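You operate a simulated robot arm through the tools that you are given. There is no shell and no other tool. Be economical: measure what you need, move in short steps, check, and stop when the job is done.

You run a simulated robot arm. Do the job below in one go: nothing can be reset, and whatever is moved stays where it is left.

## Task
Put the top-up beaker in the sink bowl. Put the bay beaker on the steel bench top. Stack the square jar labelled "No. 2 BAY" from the field bench on top of the square jar labelled "No. 3 REACH". The order is free. Set down upright: top-up beaker, bay beaker.

The check looks at the end state, three seconds after you hand in, the way a careful person would. Anything else that was tipped, shoved, dropped, spilled or broken makes it a failure.

## Robot
A 5-joint arm with a fingered hand on a trunk, on a base that drives. Base frame: it is fixed to the floor where the robot stands at the start and does not move with it; the origin is under the middle of the robot, x ahead of it, y to its left, z up. Lengths are in m, angles in rad, forces in N, time in s.
With the tool pointing down near the work surface it reaches from about 0.28 to 0.58 m from the robot's upright axis, wherever it stands. Its first joint turns from -2.007 to 2.007 rad. Places, roughly: sink bowl [-0.3, -3.9, 0.7]; square jar [-2.25, 3, 1]; steel bench top [0.8, -2.4, 0.9]. The tool tilts only in the upright plane through the base axis and itself; it spins freely about its own axis. Payload 2.9 kg.
The tool frame sits at the grasp point between the pads (the TCP): z along the fingers, y along the line on which they close. The tips reach 0.022 m beyond it. Largest opening 0.124 m; the body of the gripper starts 0.06 m behind the TCP. The gripper is a hand of 3 fingers: y runs from the thumb to the fingers, the wrist lies at [0, 0, -0.218] in the tool frame, and closing takes about 1.5 s.
Orientation is that of the tool frame in the base frame, as a unit quaternion [x, y, z, w]. With the fingers straight down and closing along the base's y, the tool's x points along the base's -x, its y along +y and its z along -z.

## Interface
- The arm moves only by the tool arm_command. Its argument "commands" is a list that holds one entry, the list of rows, each a list of 6 numbers: the shift along the tool's x, y, z in m, then the turn, a rotation vector about the tool's x, y, z in degrees. In form: [[[x, y, z, ax, ay, az], ...]]. A call has 1 to 8 rows; each row shifts and turns the commanded pose from where the row before left it, along the tool's axes as they then stand. "jaw" is the gripper command, from -1 (shut) to 1 (fully open), values between in proportion, set as the call begins (left out, the last holds). Rows are played at 5 a second. More than 0.05 m and 0.15 rad between two rows, or a gripper value outside its range, and nothing of the call is played. A pose out of reach is approached as far as the arm can. The call stops where the force on the tool passes 40 N (or 10 N more than at its start, if that is more) or the arm is blocked; 0.2 s more then pass. Each finger travels about 0.153 m/s and halts on what it meets, pressing with about 25 N; the grip force reading is that of the motor and also rises with nothing between the fingers. The clock runs only during rows and for 0.2 s after the last one: add rows that do not move to give the fingers time. The reply holds the time, the measured pose of the TCP, the force on the tool along the base axes, the opening and the grip force, in the units named above and with some noise, with the torque about the TCP (base axes, N m) and any sound that the robot's microphone picked up, and new pictures: "views" is both (left out), scene, wrist or none.
- Cameras (640 x 400 px; columns grow to the right, rows downward): "scene" is now at [0.0149, 0.1213, 1.6725]; the picture's right is [-0.29, -0.96, 0.00], its down [-0.74, 0.23, -0.63] and it looks along [0.61, -0.19, -0.77] (base axes); focal length 249 px, centre (320, 200). "wrist" rides on the gripper at [0.064, -0.037, -0.075] in the tool frame; the picture's right is [0.50, 0.87, 0.00], its down [-0.62, 0.36, -0.70] and it looks along [-0.61, 0.35, 0.71] (tool axes); focal length 230 px, centre (320, 200). There is no depth. A picture from a camera that has moved, and an enlarged one, comes with that camera's place and axes in the base frame and with its lens.
- lift_body(by): slides the trunk up (or, below 0, down) by that many m; the arm and the scene camera ride with it, the base frame stays. It gives what a move gives, with no picture.
- drive_base(legs): drives the robot by 1 to 6 legs, each [ahead, left, turn to the left] in m, m and rad, along the robot's own axes; the way and the turn of a leg run together, so that a leg with both is an arc; at most 1.5 m and 3.142 rad a leg. The arm and the cameras ride along, it lands a little off, and it stops where it bumps. It gives what a move gives, and a new picture of the scene camera.
- hand_shape(shape): the hand has 3 fingers and takes this shape, open, in about a second: jaw (thumb against the fingers, like two jaws); tri (thumb and two fingers); tip (a fingertip pinch); poke (one finger out to press); point (the index stretched); flat (the hand flat); cup (the hand cupped); fist (a fist). The gripper value then closes the fingers along that shape, each until it touches; the sizes above hold for jaw. It gives what a move gives, with no picture.
- aim_head(pan, tilt): turns the head with the scene camera to pan (to the left, within 2.705 rad either way) and tilt (down, from -0.506 to 1.204), counted from straight ahead of the robot. It gives what a move gives, and a new picture of the scene camera.
- close_up(camera, box): a new picture of the part [left, top, right, bottom] of that camera's present view, enlarged. It takes no simulated time.
- finish_job(): hands the job in; it is judged then, once.

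Go step by step. Nothing tells you exact positions but the pictures and the camera data: compare them with the known pose of the tool, close in by small moves and look again before you grip or let go. The budget is 165 turns and 260 pictures, counting those below and the enlarged ones. Unless the task says otherwise, let go and move clear before handing in, and close with one line.

The tools are called after ">>>" as a command line: name --argument value ..., lists and objects as JSON in quotes. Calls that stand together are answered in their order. arm_command: Moves the arm, as the interface text tells. Its arguments: {"type":"object","properties":{"commands":{"type":"array","items":{"type":"array","items":{"type":"array","items":{"type":"number"}}}},"jaw":{"type":"number"},"views":{"type":"string","enum":["both","scene","wrist","none"]}},"required":["commands"]} The other tools are called the same way: lift_body (by) slides the trunk up or down; hand_shape (shape) gives the hand a shape; drive_base (legs) drives the base; aim_head (pan, tilt) turns the head that bears the scene camera; close_up (camera, box) takes an enlarged picture of a part of a camera's view; finish_job () hands the job in.

At the start:

```text
t: 0.0
tcp_pos: [0.3694, -0.1087, 1.2228]
tcp_rot: [0.0, 1.0, 0.0, 0.0]
force: [-0.3, 0.1, -0.4]
torque: [-0.01, 0.01, 0.02]
gripper_width: 0.1238
grip_force: 0.1
shape: jaw
trunk travel left (down, up): [-0.775, 0.215]
robot x, y, heading: [-0.0037, -0.0018, 0.001]
head pan, tilt: [-0.3, 0.885]
```

scene: 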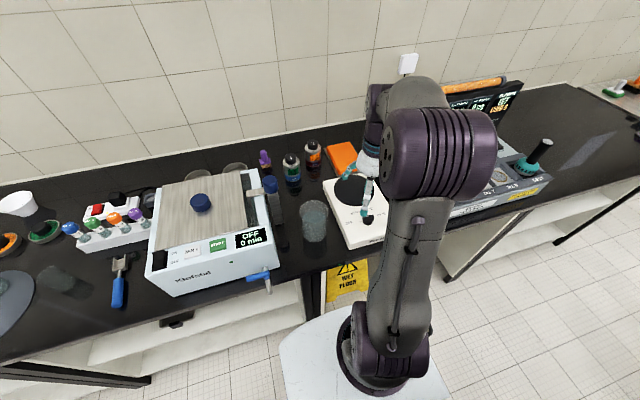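
wrist: 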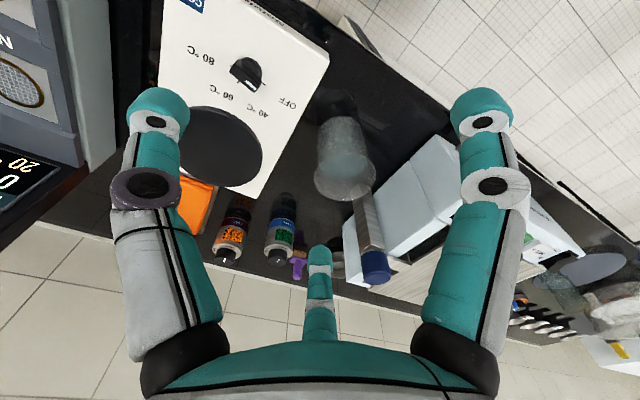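

I see a black bench with a water bath, a beaker beside a hotplate, and bottles. I need to find the named beakers, so I look closer and look around first.

>>> close_up --camera "scene" --box '[140, 130, 400, 300]'

>>> aim_head --pan 0.6 --tilt 0.7

>>> aim_head --pan -1.4 --tilt 0.5

>>> aim_head --pan 1.8 --tilt 0.4

```text
2.35 times, centred on (270, 215) of scene
camera zoom: at [0.0149, 0.1213, 1.6725], right [-0.29, -0.96, 0.0], down [-0.74, 0.23, -0.63], along [0.61, -0.19, -0.77], focal length 585 px, centre (438, 165)
```

zoom: 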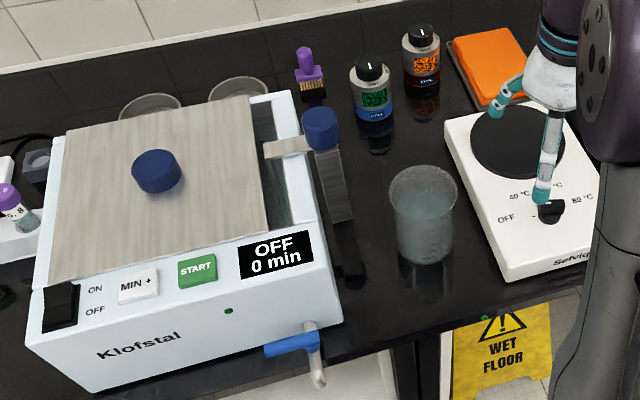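

```text
t: 1.2
tcp_pos: [0.3687, -0.1089, 1.223]
tcp_rot: [0.0, 1.0, 0.0, 0.0]
force: [0.4, -0.4, -0.8]
torque: [0.01, 0.02, -0.01]
gripper_width: 0.1241
grip_force: 0.0
shape: jaw
trunk travel left (down, up): [-0.775, 0.215]
robot x, y, heading: [-0.0017, 0.0007, -0.001]
head pan, tilt: [0.6, 0.7]
camera scene: at [0.0121, 0.1917, 1.6874], right [0.56, -0.83, 0.0], down [-0.53, -0.36, -0.76], along [0.63, 0.43, -0.64], focal length 249 px, centre (320, 200)
```

scene: 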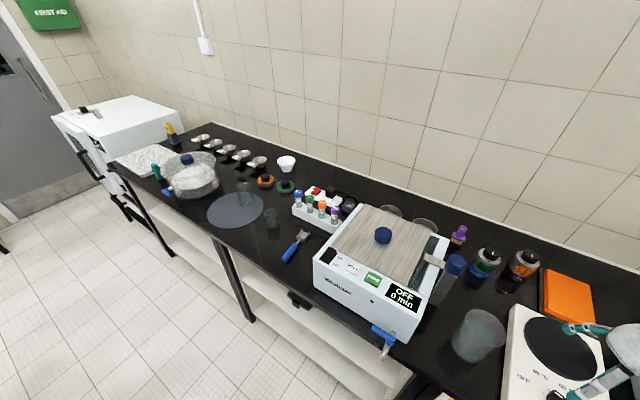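

```text
t: 3.1
tcp_pos: [0.3694, -0.1091, 1.2235]
tcp_rot: [0.001, 1.0, 0.0, 0.0]
force: [0.7, 0.7, -0.3]
torque: [-0.01, 0.02, -0.02]
gripper_width: 0.1237
grip_force: 0.1
shape: jaw
trunk travel left (down, up): [-0.775, 0.215]
robot x, y, heading: [-0.0005, -0.0001, -0.004]
head pan, tilt: [-1.4, 0.499]
camera scene: at [-0.0425, 0.0542, 1.7051], right [-0.99, -0.17, 0.0], down [-0.08, 0.47, -0.88], along [0.15, -0.87, -0.48], focal length 249 px, centre (320, 200)
```

scene: 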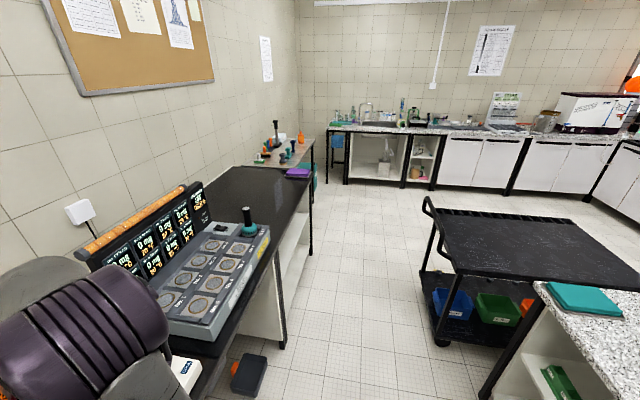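

```text
t: 5.9
tcp_pos: [0.369, -0.1086, 1.2231]
tcp_rot: [0.0, 1.0, 0.0, 0.001]
force: [0.0, -0.5, 0.9]
torque: [0.02, 0.01, 0.0]
gripper_width: 0.1236
grip_force: 0.2
shape: jaw
trunk travel left (down, up): [-0.775, 0.215]
robot x, y, heading: [0.002, 0.0026, -0.002]
head pan, tilt: [1.799, 0.4]
camera scene: at [-0.079, 0.2341, 1.7142], right [0.97, 0.23, 0.0], down [0.09, -0.38, -0.92], along [-0.21, 0.9, -0.39], focal length 249 px, centre (320, 200)
```

scene: 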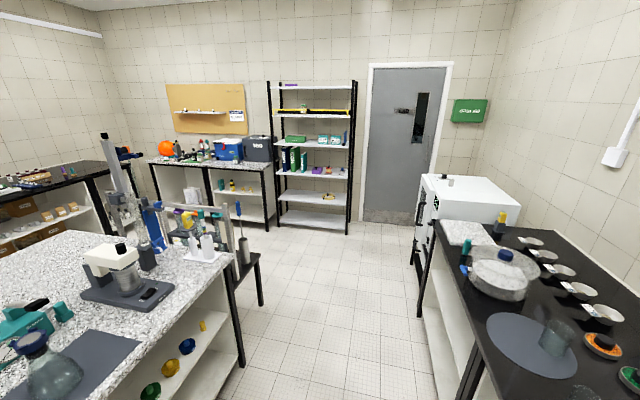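

Beakers: one by the water bath, two small ones by the round mat. I'll look for notices or labels explaining the names.

>>> close_up --camera "scene" --box '[140, 70, 290, 165]'

>>> aim_head --pan 2.65 --tilt 0.4

>>> aim_head --pan -2.4 --tilt 0.4

>>> aim_head --pan -1.6 --tilt 0.2

>>> close_up --camera "scene" --box '[260, 100, 420, 200]'

>>> close_up --camera "scene" --box '[140, 180, 300, 280]'

```text
4.21 times, centred on (215, 118) of scene
camera zoom: at [-0.079, 0.2341, 1.7142], right [0.97, 0.23, 0.0], down [0.09, -0.38, -0.92], along [-0.21, 0.9, -0.39], focal length 1047 px, centre (762, 547)
```

zoom: 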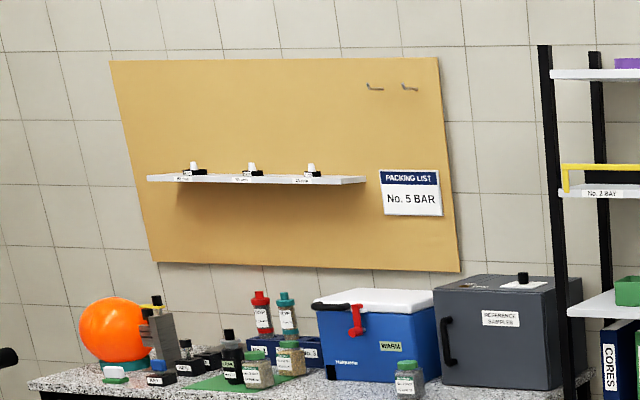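

```text
t: 7.0
tcp_pos: [0.3686, -0.11, 1.2229]
tcp_rot: [0.0, 1.0, -0.001, -0.001]
force: [-0.1, 0.3, -0.4]
torque: [-0.02, 0.03, -0.02]
gripper_width: 0.1239
grip_force: 0.1
shape: jaw
trunk travel left (down, up): [-0.775, 0.215]
robot x, y, heading: [0.0028, -0.0011, 0.002]
head pan, tilt: [2.649, 0.4]
camera scene: at [-0.1397, 0.1877, 1.7143], right [0.47, 0.88, 0.0], down [0.34, -0.18, -0.92], along [-0.81, 0.44, -0.39], focal length 249 px, centre (320, 200)
```

scene: 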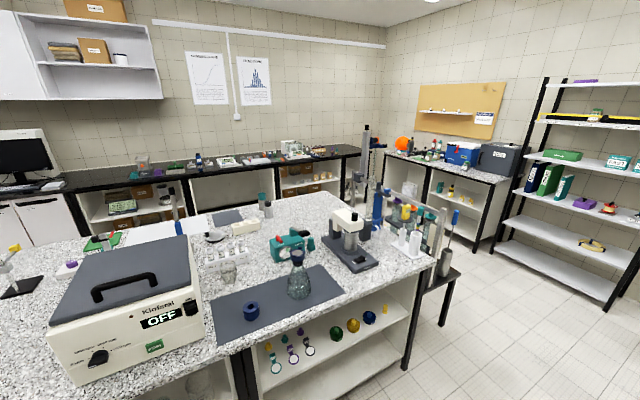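

```text
t: 11.0
tcp_pos: [0.3684, -0.1092, 1.2229]
tcp_rot: [0.0, 1.0, 0.0, 0.0]
force: [-0.4, 0.2, 0.1]
torque: [-0.01, -0.02, 0.01]
gripper_width: 0.124
grip_force: 0.1
shape: jaw
trunk travel left (down, up): [-0.775, 0.215]
robot x, y, heading: [0.0034, -0.0003, -0.002]
head pan, tilt: [-2.4, 0.4]
camera scene: at [-0.1264, 0.0812, 1.7143], right [-0.68, 0.74, 0.0], down [0.29, 0.26, -0.92], along [-0.68, -0.62, -0.39], focal length 249 px, centre (320, 200)
```

scene: 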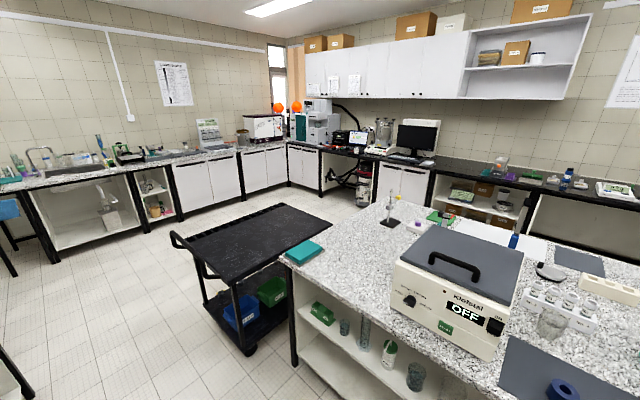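

```text
t: 12.1
tcp_pos: [0.3674, -0.1093, 1.2231]
tcp_rot: [0.0, 1.0, 0.0, -0.001]
force: [-0.1, 0.9, 0.1]
torque: [0.0, 0.0, -0.03]
gripper_width: 0.1238
grip_force: 0.1
shape: jaw
trunk travel left (down, up): [-0.775, 0.215]
robot x, y, heading: [0.0001, 0.0012, 0.001]
head pan, tilt: [-1.6, 0.201]
camera scene: at [-0.061, 0.0507, 1.7328], right [-1.0, 0.03, 0.0], down [0.01, 0.2, -0.98], along [-0.03, -0.98, -0.2], focal length 249 px, centre (320, 200)
```

scene: 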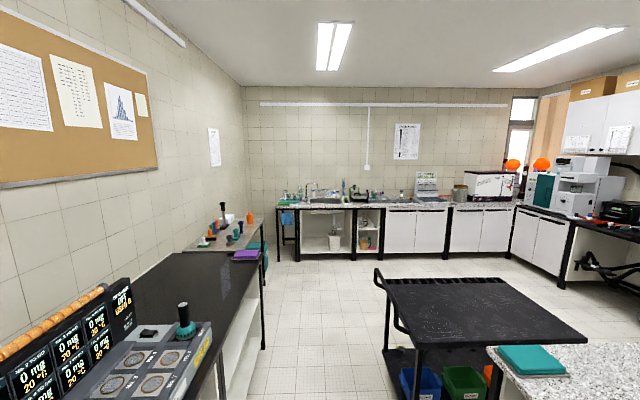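

```text
4.00 times, centred on (340, 150) of scene
camera zoom: at [-0.061, 0.0507, 1.7328], right [-1.0, 0.03, 0.0], down [0.01, 0.2, -0.98], along [-0.03, -0.98, -0.2], focal length 994 px, centre (240, 400)
```

zoom: 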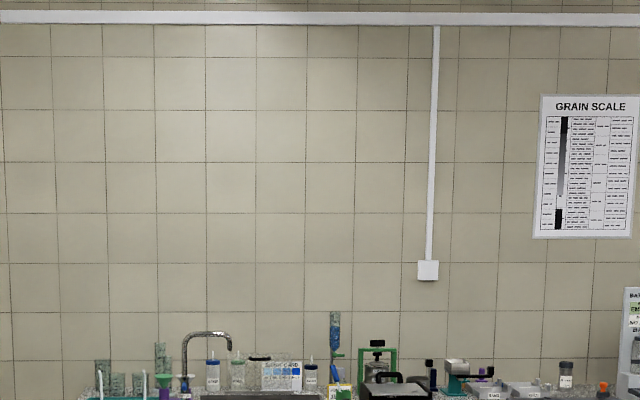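

```text
4.00 times, centred on (220, 230) of scene
camera zoom: at [-0.061, 0.0507, 1.7328], right [-1.0, 0.03, 0.0], down [0.01, 0.2, -0.98], along [-0.03, -0.98, -0.2], focal length 994 px, centre (720, 80)
```

zoom: 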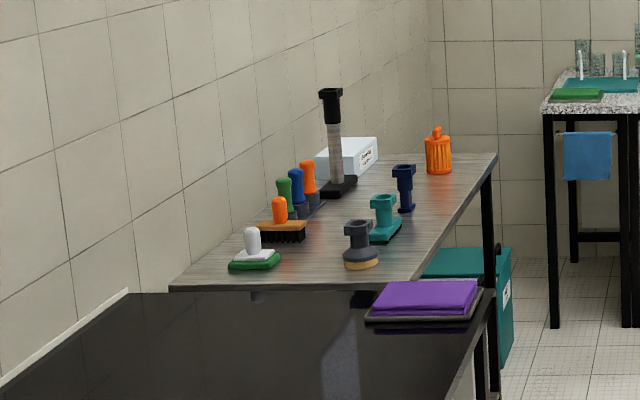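

Now I'll zoom in on the items on the left of the black bench, then the island.

>>> aim_head --pan 0.9 --tilt 0.6

>>> close_up --camera "scene" --box '[240, 130, 480, 290]'

>>> aim_head --pan 2.7 --tilt 0.75

>>> close_up --camera "scene" --box '[0, 0, 320, 200]'

>>> close_up --camera "scene" --box '[200, 0, 520, 200]'

>>> close_up --camera "scene" --box '[320, 200, 640, 400]'

```text
t: 14.4
tcp_pos: [0.3676, -0.1089, 1.2232]
tcp_rot: [0.0, 1.0, 0.0, 0.0]
force: [0.0, -0.3, 0.2]
torque: [0.03, 0.0, 0.02]
gripper_width: 0.1238
grip_force: 0.0
shape: jaw
trunk travel left (down, up): [-0.775, 0.215]
robot x, y, heading: [-0.0007, 0.002, 0.006]
head pan, tilt: [0.901, 0.6]
camera scene: at [-0.0031, 0.2131, 1.696], right [0.78, -0.62, 0.0], down [-0.35, -0.44, -0.83], along [0.51, 0.65, -0.56], focal length 249 px, centre (320, 200)
```

scene: 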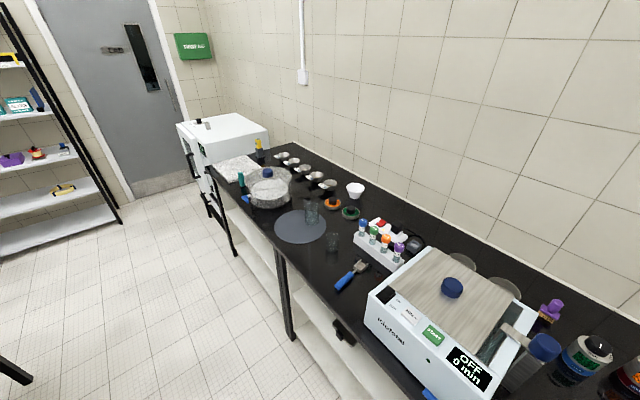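

```text
2.50 times, centred on (360, 210) of scene
camera zoom: at [-0.0031, 0.2131, 1.696], right [0.78, -0.62, 0.0], down [-0.35, -0.44, -0.83], along [0.51, 0.65, -0.56], focal length 622 px, centre (220, 175)
```

zoom: 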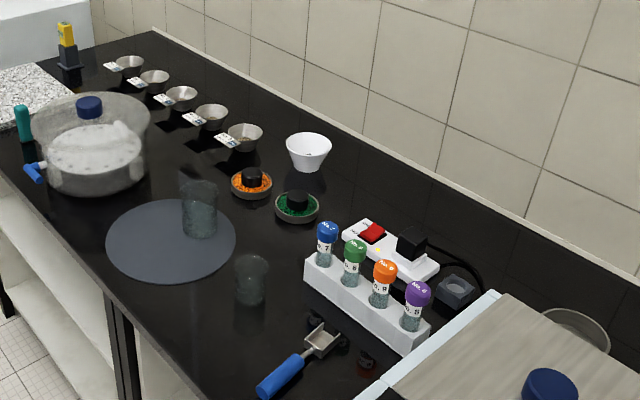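

```text
t: 16.2
tcp_pos: [0.3686, -0.1095, 1.2229]
tcp_rot: [0.0, 1.0, 0.0, 0.0]
force: [0.1, -0.7, -0.9]
torque: [-0.05, 0.01, -0.03]
gripper_width: 0.124
grip_force: 0.0
shape: jaw
trunk travel left (down, up): [-0.775, 0.215]
robot x, y, heading: [-0.0014, -0.0006, 0.004]
head pan, tilt: [2.7, 0.75]
camera scene: at [-0.133, 0.1793, 1.6832], right [0.43, 0.9, 0.0], down [0.62, -0.29, -0.73], along [-0.66, 0.31, -0.68], focal length 249 px, centre (320, 200)
```

scene: 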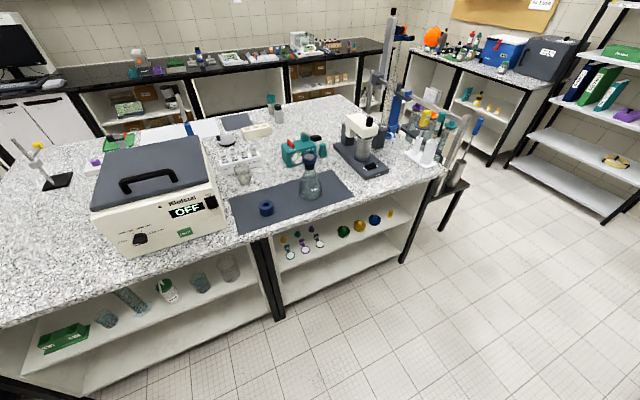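

```text
2.00 times, centred on (160, 100) of scene
camera zoom: at [-0.133, 0.1793, 1.6832], right [0.43, 0.9, 0.0], down [0.62, -0.29, -0.73], along [-0.66, 0.31, -0.68], focal length 497 px, centre (640, 400)
```

zoom: 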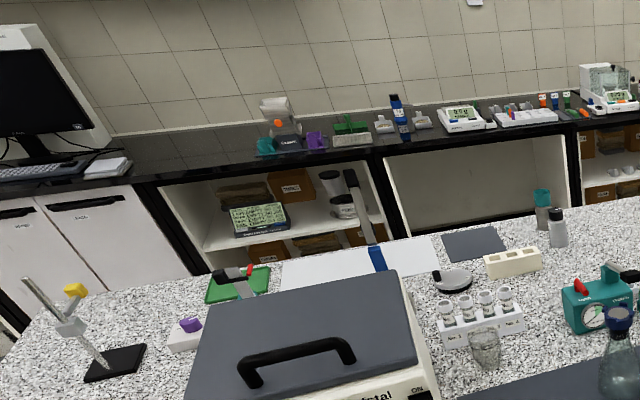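

```text
2.00 times, centred on (360, 100) of scene
camera zoom: at [-0.133, 0.1793, 1.6832], right [0.43, 0.9, 0.0], down [0.62, -0.29, -0.73], along [-0.66, 0.31, -0.68], focal length 497 px, centre (240, 400)
```

zoom: 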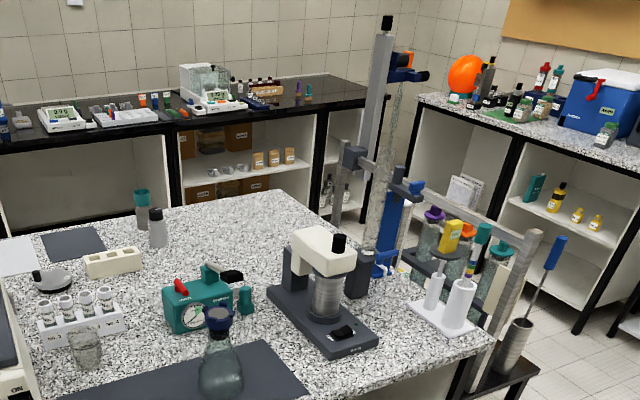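

```text
2.00 times, centred on (480, 300) of scene
camera zoom: at [-0.133, 0.1793, 1.6832], right [0.43, 0.9, 0.0], down [0.62, -0.29, -0.73], along [-0.66, 0.31, -0.68], focal length 497 px, centre (0, 0)
```

zoom: 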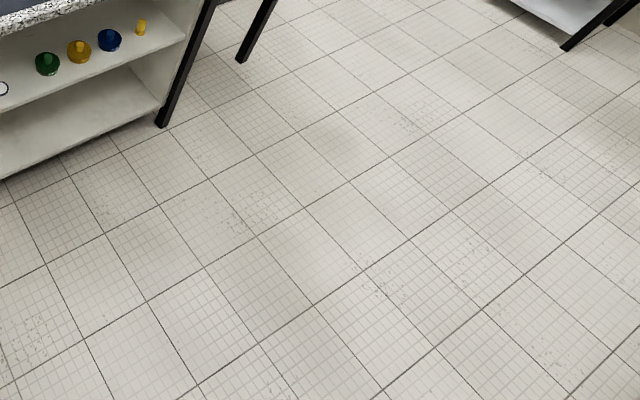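

Several beakers exist; I'll zoom in on each to look for labels.

>>> close_up --camera "scene" --box '[20, 230, 260, 380]'

>>> close_up --camera "scene" --box '[200, 130, 296, 190]'

>>> aim_head --pan 0.8 --tilt 0.75

>>> close_up --camera "scene" --box '[240, 120, 400, 220]'

>>> aim_head --pan 0.0 --tilt 1.0

>>> close_up --camera "scene" --box '[280, 100, 480, 230]'

```text
2.67 times, centred on (140, 305) of scene
camera zoom: at [-0.133, 0.1793, 1.6832], right [0.43, 0.9, 0.0], down [0.62, -0.29, -0.73], along [-0.66, 0.31, -0.68], focal length 663 px, centre (800, -80)
```

zoom: 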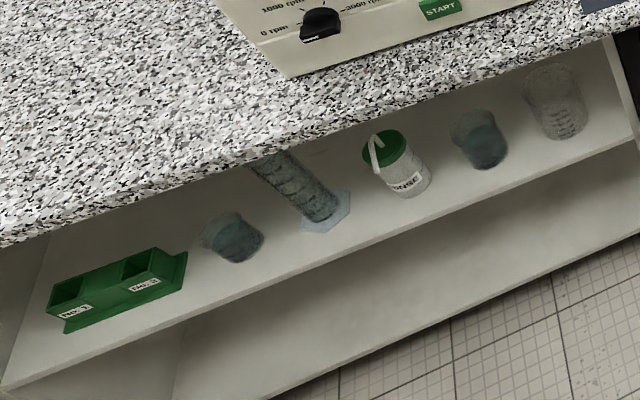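

```text
6.67 times, centred on (248, 160) of scene
camera zoom: at [-0.133, 0.1793, 1.6832], right [0.43, 0.9, 0.0], down [0.62, -0.29, -0.73], along [-0.66, 0.31, -0.68], focal length 1657 px, centre (800, 467)
```

zoom: 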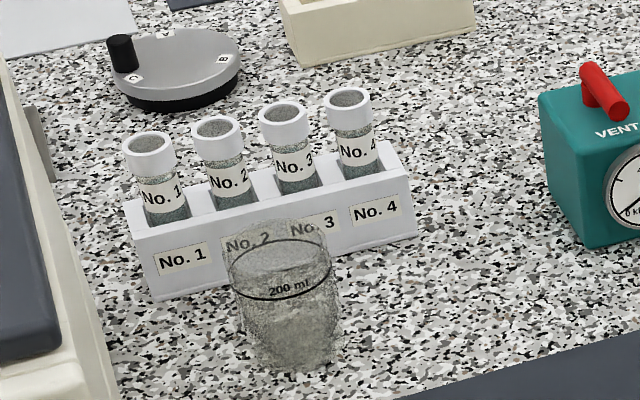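

```text
t: 18.1
tcp_pos: [0.3684, -0.1094, 1.2227]
tcp_rot: [-0.001, 1.0, 0.0, 0.0]
force: [0.8, -0.6, 0.1]
torque: [0.0, 0.01, -0.02]
gripper_width: 0.1241
grip_force: 0.1
shape: jaw
trunk travel left (down, up): [-0.775, 0.215]
robot x, y, heading: [-0.0004, -0.002, -0.001]
head pan, tilt: [0.799, 0.75]
camera scene: at [-0.0004, 0.2033, 1.6831], right [0.72, -0.7, 0.0], down [-0.48, -0.49, -0.73], along [0.51, 0.52, -0.68], focal length 249 px, centre (320, 200)
```

scene: 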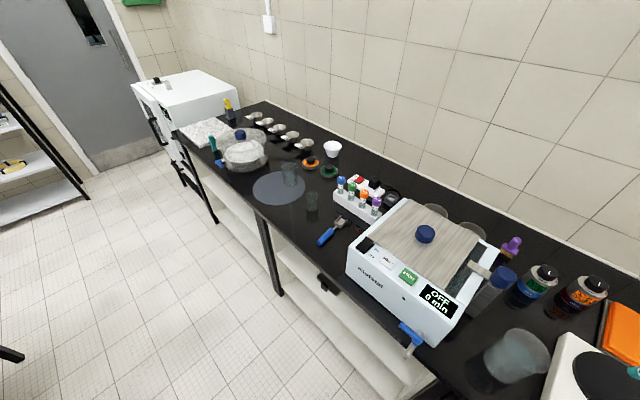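

```text
4.00 times, centred on (320, 170) of scene
camera zoom: at [-0.0004, 0.2033, 1.6831], right [0.72, -0.7, 0.0], down [-0.48, -0.49, -0.73], along [0.51, 0.52, -0.68], focal length 994 px, centre (320, 320)
```

zoom: 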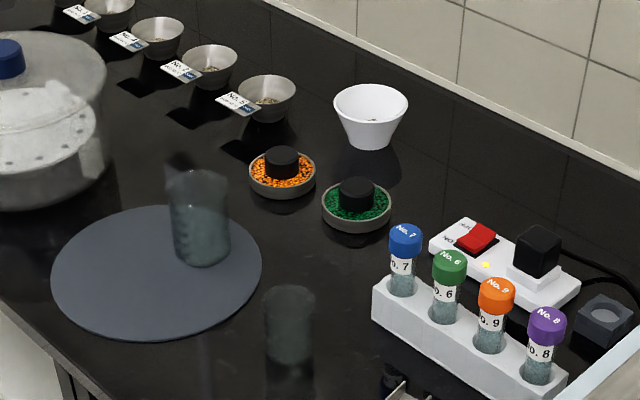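

```text
t: 19.2
tcp_pos: [0.3677, -0.1087, 1.2221]
tcp_rot: [0.0, 1.0, 0.0, 0.0]
force: [-0.1, 0.1, 0.2]
torque: [0.03, 0.0, 0.01]
gripper_width: 0.1239
grip_force: 0.0
shape: jaw
trunk travel left (down, up): [-0.775, 0.215]
robot x, y, heading: [-0.0034, -0.0002, -0.0]
head pan, tilt: [0.0, 1.0]
camera scene: at [0.0116, 0.1439, 1.664], right [0.0, -1.0, 0.0], down [-0.84, 0.0, -0.54], along [0.54, 0.0, -0.84], focal length 249 px, centre (320, 200)
```

scene: 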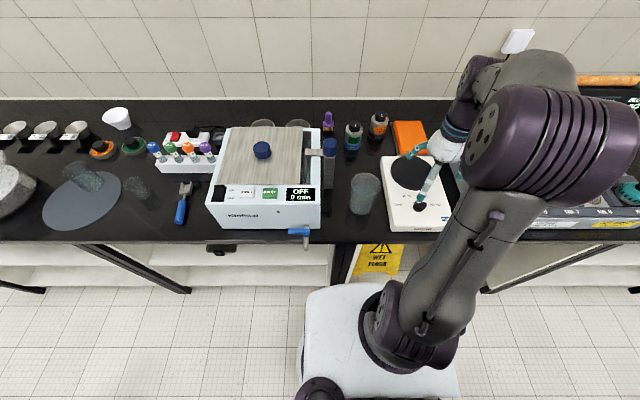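

```text
3.08 times, centred on (380, 165) of scene
camera zoom: at [0.0116, 0.1439, 1.664], right [0.0, -1.0, 0.0], down [-0.84, 0.0, -0.54], along [0.54, 0.0, -0.84], focal length 765 px, centre (135, 308)
```

zoom: 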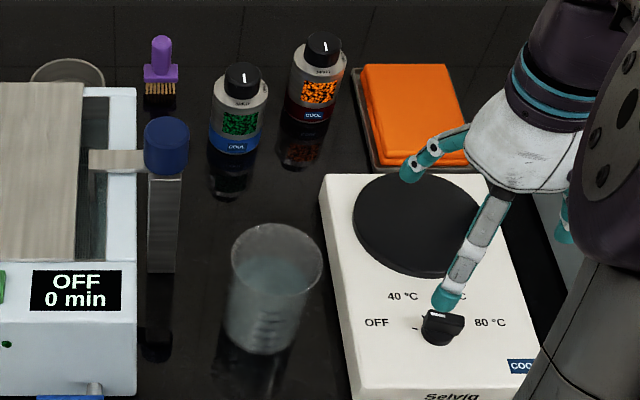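

The water beaker beside the bath is the probable top-up beaker. I check notices for what "bay" means.

>>> aim_head --pan -1.15 --tilt 0.2

>>> close_up --camera "scene" --box '[40, 0, 320, 180]'

>>> close_up --camera "scene" --box '[400, 180, 560, 280]'

>>> aim_head --pan -2.0 --tilt 0.3

>>> close_up --camera "scene" --box '[60, 110, 300, 260]'

>>> close_up --camera "scene" --box '[300, 80, 540, 230]'

```text
t: 20.6
tcp_pos: [0.3665, -0.1087, 1.2227]
tcp_rot: [0.0, 1.0, 0.0, 0.0]
force: [-0.1, -0.2, 0.2]
torque: [0.02, 0.0, 0.02]
gripper_width: 0.1238
grip_force: 0.0
shape: jaw
trunk travel left (down, up): [-0.775, 0.215]
robot x, y, heading: [0.0044, 0.0023, -0.003]
head pan, tilt: [-1.15, 0.201]
camera scene: at [-0.0199, 0.0588, 1.7328], right [-0.91, -0.41, 0.0], down [-0.08, 0.18, -0.98], along [0.4, -0.89, -0.2], focal length 249 px, centre (320, 200)
```

scene: 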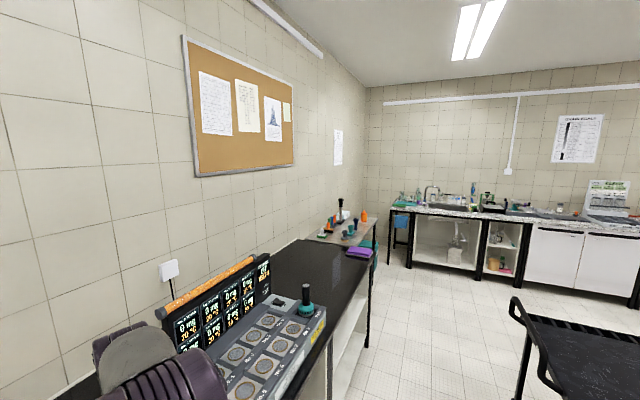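

```text
2.22 times, centred on (180, 90) of scene
camera zoom: at [-0.0199, 0.0588, 1.7328], right [-0.91, -0.41, 0.0], down [-0.08, 0.18, -0.98], along [0.4, -0.89, -0.2], focal length 552 px, centre (631, 444)
```

zoom: 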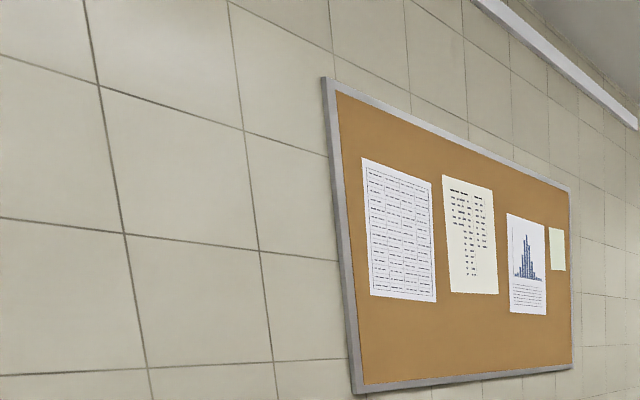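

```text
4.00 times, centred on (480, 230) of scene
camera zoom: at [-0.0199, 0.0588, 1.7328], right [-0.91, -0.41, 0.0], down [-0.08, 0.18, -0.98], along [0.4, -0.89, -0.2], focal length 994 px, centre (-320, 80)
```

zoom: 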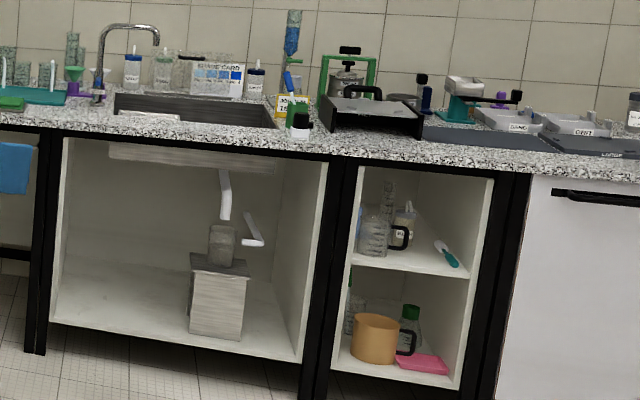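

```text
t: 21.7
tcp_pos: [0.369, -0.109, 1.2226]
tcp_rot: [0.001, 1.0, 0.0, 0.0]
force: [0.0, -0.1, 0.5]
torque: [0.01, 0.0, -0.01]
gripper_width: 0.1237
grip_force: 0.1
shape: jaw
trunk travel left (down, up): [-0.775, 0.215]
robot x, y, heading: [0.0019, 0.0, -0.001]
head pan, tilt: [-2.0, 0.3]
camera scene: at [-0.0968, 0.0589, 1.7235], right [-0.91, 0.42, 0.0], down [0.12, 0.27, -0.96], along [-0.4, -0.87, -0.3], focal length 249 px, centre (320, 200)
```

scene: 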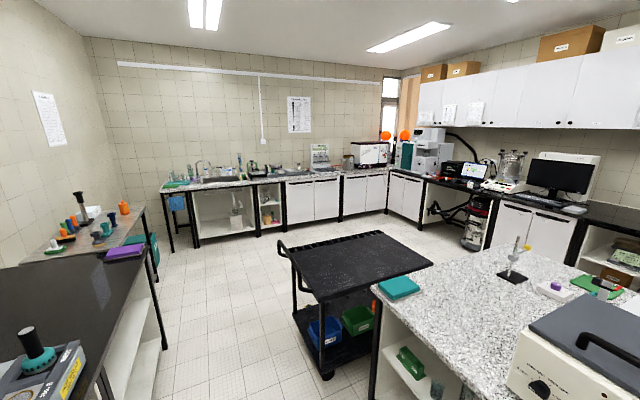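

```text
2.67 times, centred on (180, 185) of scene
camera zoom: at [-0.0968, 0.0589, 1.7235], right [-0.91, 0.42, 0.0], down [0.12, 0.27, -0.96], along [-0.4, -0.87, -0.3], focal length 663 px, centre (693, 240)
```

zoom: 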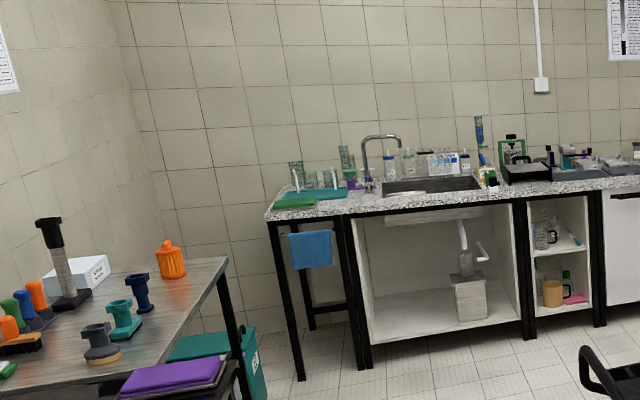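

```text
2.67 times, centred on (420, 155) of scene
camera zoom: at [-0.0968, 0.0589, 1.7235], right [-0.91, 0.42, 0.0], down [0.12, 0.27, -0.96], along [-0.4, -0.87, -0.3], focal length 663 px, centre (53, 320)
```

zoom: 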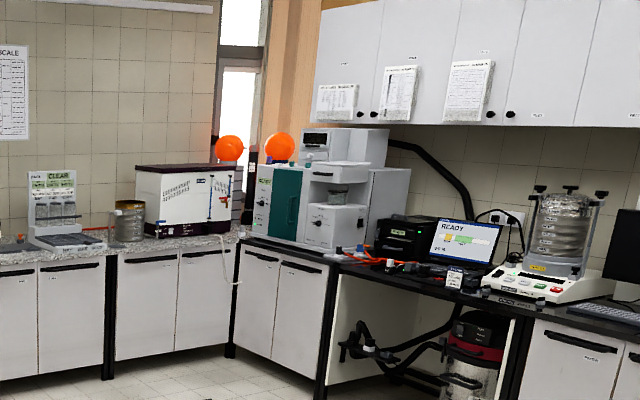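

No label names a bay beaker yet. I'll move to the middle of the aisle, turn to face along it, and look into the island's shelf bays from a lower height.

>>> drive_base --legs '[[-0.2, 0, 0], [0, 0, 1.57]]'

>>> lift_body --by -0.5

>>> aim_head --pan 1.7 --tilt 0.5

>>> aim_head --pan -1.0 --tilt 0.3

```text
t: 27.2
tcp_pos: [-0.1007, 0.3711, 1.2221]
tcp_rot: [0.717, -0.697, 0.0, 0.0]
force: [-0.3, -0.4, 0.4]
torque: [0.0, 0.02, -0.01]
gripper_width: 0.1238
grip_force: 0.2
shape: jaw
trunk travel left (down, up): [-0.775, 0.215]
robot x, y, heading: [-0.1997, 0.0034, 1.598]
head pan, tilt: [-2.0, 0.3]
camera scene: at [-0.2541, -0.1021, 1.7235], right [-0.39, -0.92, 0.0], down [-0.27, 0.11, -0.96], along [0.88, -0.37, -0.3], focal length 249 px, centre (320, 200)
```

scene: 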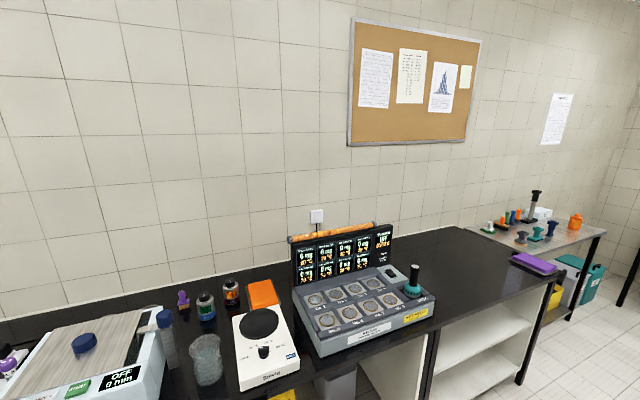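

```text
refused: -0.5 is not a number from -0.4 to 0.4
```

```text
t: 30.3
tcp_pos: [-0.1013, 0.3704, 1.2226]
tcp_rot: [0.718, -0.696, 0.0, 0.001]
force: [0.3, 0.3, 0.3]
torque: [-0.03, 0.0, 0.01]
gripper_width: 0.1239
grip_force: 0.1
shape: jaw
trunk travel left (down, up): [-0.775, 0.215]
robot x, y, heading: [-0.1978, -0.0015, 1.598]
head pan, tilt: [1.7, 0.499]
camera scene: at [-0.43, -0.0803, 1.7051], right [-0.16, 0.99, 0.0], down [0.47, 0.08, -0.88], along [-0.87, -0.14, -0.48], focal length 249 px, centre (320, 200)
```

scene: 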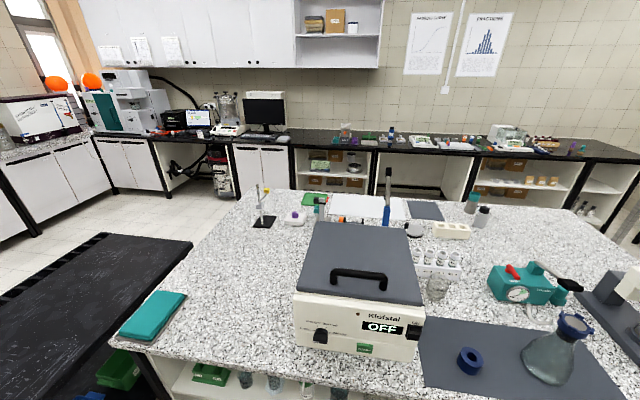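

```text
t: 32.7
tcp_pos: [-0.1015, 0.3712, 1.2233]
tcp_rot: [0.718, -0.696, 0.0, 0.0]
force: [0.3, -0.4, -0.7]
torque: [0.0, 0.01, -0.01]
gripper_width: 0.1239
grip_force: 0.0
shape: jaw
trunk travel left (down, up): [-0.775, 0.215]
robot x, y, heading: [-0.1993, -0.0018, 1.605]
head pan, tilt: [-1.0, 0.3]
camera scene: at [-0.2632, -0.013, 1.7235], right [0.57, -0.82, 0.0], down [-0.24, -0.17, -0.96], along [0.79, 0.54, -0.3], focal length 249 px, centre (320, 200)
```

scene: 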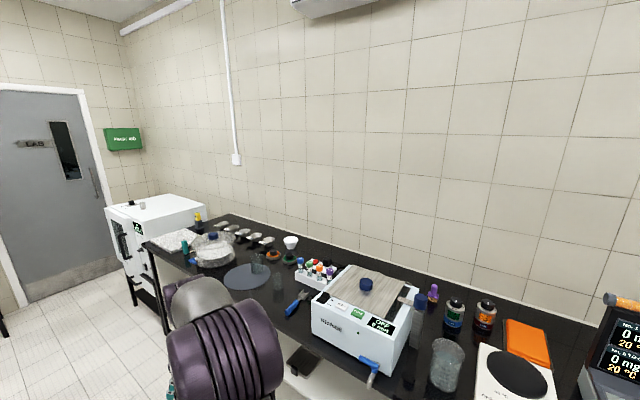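

Now I lower the trunk and look into the island bay.

>>> lift_body --by -0.4

>>> aim_head --pan 1.6 --tilt 0.8

>>> close_up --camera "scene" --box '[160, 150, 480, 350]'

```text
t: 36.5
tcp_pos: [-0.1013, 0.3718, 0.8226]
tcp_rot: [0.718, -0.696, -0.001, 0.0]
force: [1.3, 0.4, -0.4]
torque: [-0.02, -0.02, 0.01]
gripper_width: 0.1242
grip_force: 0.0
shape: jaw
trunk travel left (down, up): [-0.375, 0.615]
robot x, y, heading: [-0.1979, 0.0003, 1.598]
head pan, tilt: [-1.0, 0.3]
```

```text
t: 38.8
tcp_pos: [-0.1008, 0.3704, 0.8233]
tcp_rot: [0.717, -0.697, 0.001, 0.0]
force: [-0.7, -0.4, -0.7]
torque: [0.0, -0.01, 0.01]
gripper_width: 0.1237
grip_force: 0.0
shape: jaw
trunk travel left (down, up): [-0.375, 0.615]
robot x, y, heading: [-0.2006, -0.0017, 1.602]
head pan, tilt: [1.6, 0.799]
camera scene: at [-0.4207, -0.0707, 1.2792], right [-0.06, 1.0, 0.0], down [0.72, 0.04, -0.7], along [-0.7, -0.04, -0.72], focal length 249 px, centre (320, 200)
```

scene: 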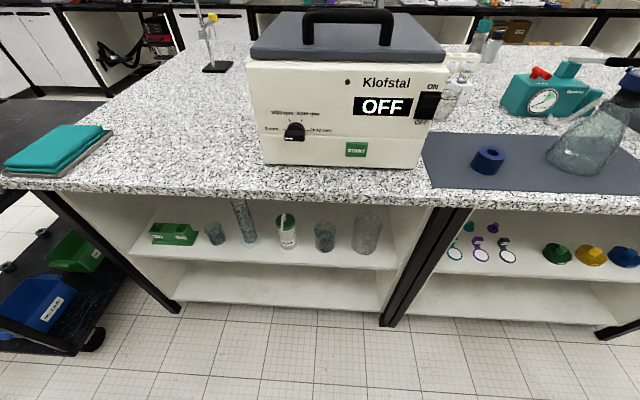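

```text
2.00 times, centred on (320, 250) of scene
camera zoom: at [-0.4207, -0.0707, 1.2792], right [-0.06, 1.0, 0.0], down [0.72, 0.04, -0.7], along [-0.7, -0.04, -0.72], focal length 497 px, centre (320, 100)
```

zoom: 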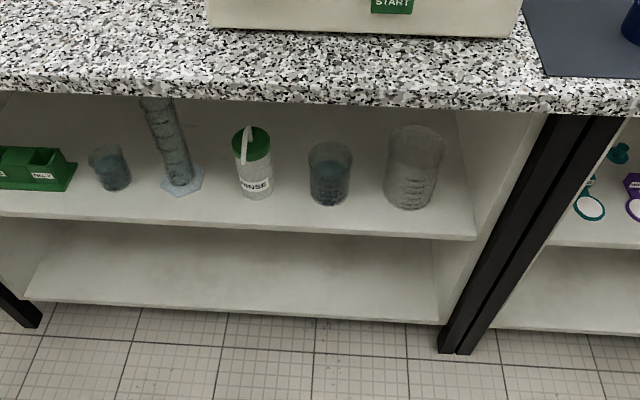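

The island bay has three beaker-like vessels. I check the bays under the black bench too.

>>> aim_head --pan -1.6 --tilt 0.5

>>> aim_head --pan -0.9 --tilt 0.5

>>> aim_head --pan -2.4 --tilt 0.4

```text
t: 41.6
tcp_pos: [-0.1008, 0.3703, 0.8227]
tcp_rot: [0.717, -0.697, 0.0, -0.001]
force: [-0.2, -0.4, 0.7]
torque: [-0.03, -0.01, 0.0]
gripper_width: 0.1241
grip_force: 0.1
shape: jaw
trunk travel left (down, up): [-0.375, 0.615]
robot x, y, heading: [-0.1963, 0.0022, 1.601]
head pan, tilt: [-1.6, 0.499]
camera scene: at [-0.2491, -0.0657, 1.3051], right [0.0, -1.0, 0.0], down [-0.48, 0.0, -0.88], along [0.88, 0.0, -0.48], focal length 249 px, centre (320, 200)
```

scene: 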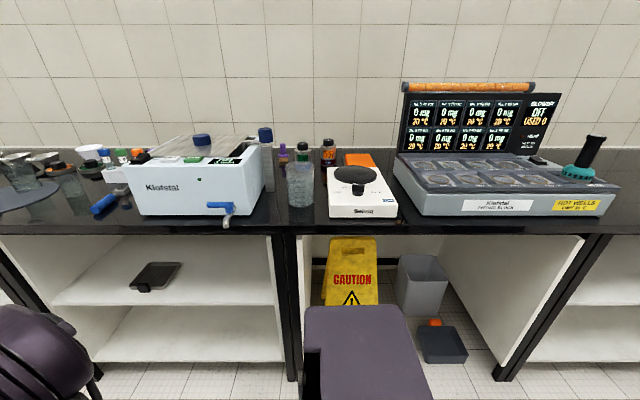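

```text
t: 42.6
tcp_pos: [-0.101, 0.3704, 0.8221]
tcp_rot: [0.717, -0.697, 0.0, 0.001]
force: [-0.4, -0.5, 0.6]
torque: [0.0, -0.01, -0.01]
gripper_width: 0.124
grip_force: 0.0
shape: jaw
trunk travel left (down, up): [-0.375, 0.615]
robot x, y, heading: [-0.1974, -0.001, 1.602]
head pan, tilt: [-0.901, 0.499]
camera scene: at [-0.2705, -0.0073, 1.3051], right [0.64, -0.77, 0.0], down [-0.37, -0.31, -0.88], along [0.67, 0.57, -0.48], focal length 249 px, centre (320, 200)
```

scene: 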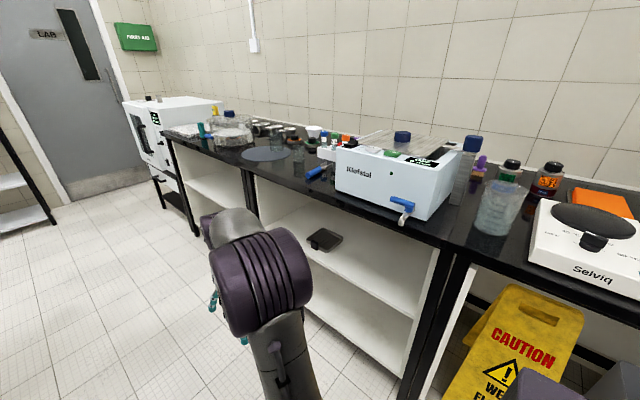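

```text
t: 44.2
tcp_pos: [-0.1014, 0.3711, 0.8233]
tcp_rot: [0.717, -0.697, -0.001, 0.0]
force: [-0.5, -0.2, -0.3]
torque: [-0.02, 0.02, -0.01]
gripper_width: 0.124
grip_force: 0.1
shape: jaw
trunk travel left (down, up): [-0.375, 0.615]
robot x, y, heading: [-0.1976, -0.004, 1.601]
head pan, tilt: [-2.4, 0.4]
camera scene: at [-0.2755, -0.1322, 1.3143], right [-0.72, -0.7, 0.0], down [-0.27, 0.28, -0.92], along [0.64, -0.66, -0.39], focal length 249 px, centre (320, 200)
```

scene: 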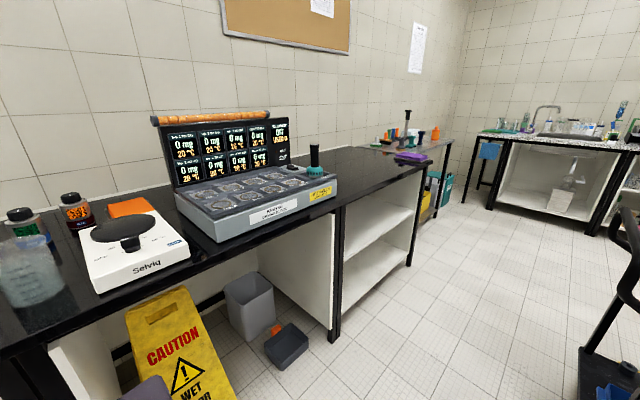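

I'll look at the mat beakers and shelf beakers at high zoom for labels.

>>> aim_head --pan -0.7 --tilt 0.4

>>> close_up --camera "scene" --box '[290, 120, 450, 220]'

>>> aim_head --pan 1.6 --tilt 0.8

>>> close_up --camera "scene" --box '[296, 205, 392, 265]'

>>> close_up --camera "scene" --box '[190, 205, 286, 265]'

>>> close_up --camera "scene" --box '[420, 50, 516, 110]'

```text
t: 46.0
tcp_pos: [-0.1013, 0.3706, 0.8235]
tcp_rot: [0.718, -0.697, 0.001, 0.0]
force: [-0.1, 0.1, 0.5]
torque: [-0.01, 0.03, 0.0]
gripper_width: 0.124
grip_force: 0.0
shape: jaw
trunk travel left (down, up): [-0.375, 0.615]
robot x, y, heading: [-0.1977, 0.002, 1.604]
head pan, tilt: [-0.7, 0.4]
camera scene: at [-0.2826, 0.0068, 1.3143], right [0.78, -0.62, 0.0], down [-0.24, -0.3, -0.92], along [0.57, 0.72, -0.39], focal length 249 px, centre (320, 200)
```

scene: 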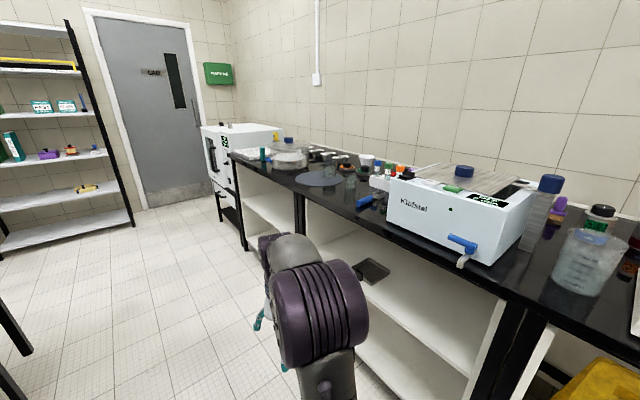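

```text
4.00 times, centred on (370, 170) of scene
camera zoom: at [-0.2826, 0.0068, 1.3143], right [0.78, -0.62, 0.0], down [-0.24, -0.3, -0.92], along [0.57, 0.72, -0.39], focal length 994 px, centre (120, 320)
```

zoom: 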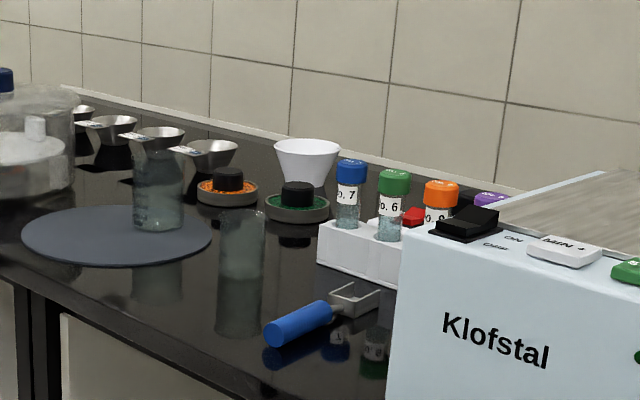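

```text
t: 48.1
tcp_pos: [-0.1026, 0.37, 0.8225]
tcp_rot: [0.717, -0.697, 0.0, 0.0]
force: [-1.1, 0.1, 0.4]
torque: [0.01, -0.02, 0.02]
gripper_width: 0.124
grip_force: 0.0
shape: jaw
trunk travel left (down, up): [-0.375, 0.615]
robot x, y, heading: [-0.1988, -0.0017, 1.601]
head pan, tilt: [1.6, 0.799]
camera scene: at [-0.4207, -0.0707, 1.2792], right [-0.06, 1.0, 0.0], down [0.72, 0.04, -0.7], along [-0.7, -0.04, -0.72], focal length 249 px, centre (320, 200)
```

scene: 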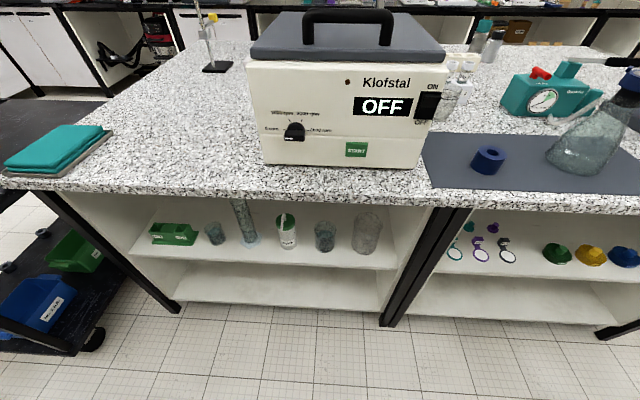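

```text
6.67 times, centred on (344, 235) of scene
camera zoom: at [-0.4207, -0.0707, 1.2792], right [-0.06, 1.0, 0.0], down [0.72, 0.04, -0.7], along [-0.7, -0.04, -0.72], focal length 1657 px, centre (160, -33)
```

zoom: 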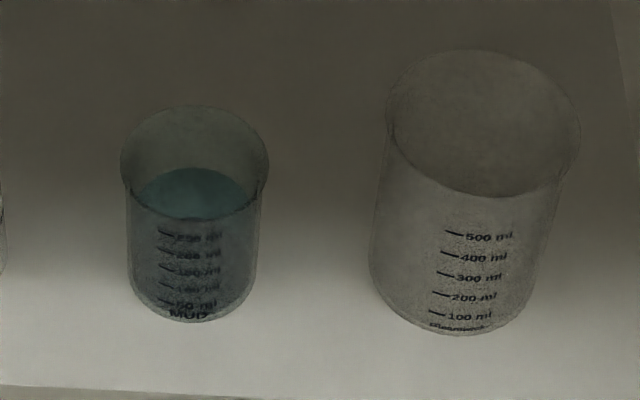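

```text
6.67 times, centred on (238, 235) of scene
camera zoom: at [-0.4207, -0.0707, 1.2792], right [-0.06, 1.0, 0.0], down [0.72, 0.04, -0.7], along [-0.7, -0.04, -0.72], focal length 1657 px, centre (867, -33)
```

zoom: 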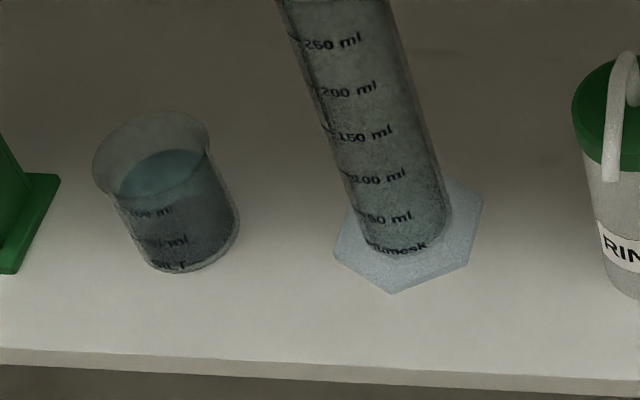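

```text
6.67 times, centred on (468, 80) of scene
camera zoom: at [-0.4207, -0.0707, 1.2792], right [-0.06, 1.0, 0.0], down [0.72, 0.04, -0.7], along [-0.7, -0.04, -0.72], focal length 1657 px, centre (-667, 1000)
```

zoom: 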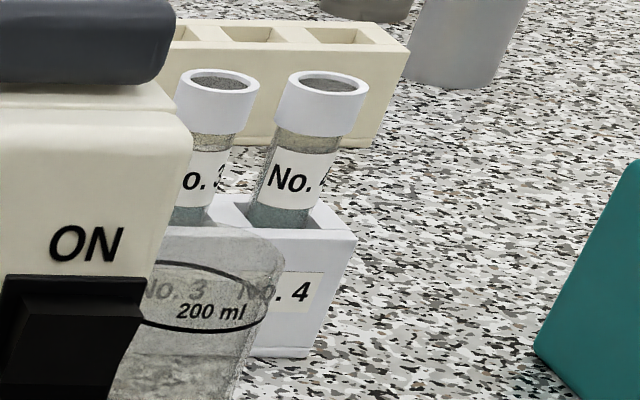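

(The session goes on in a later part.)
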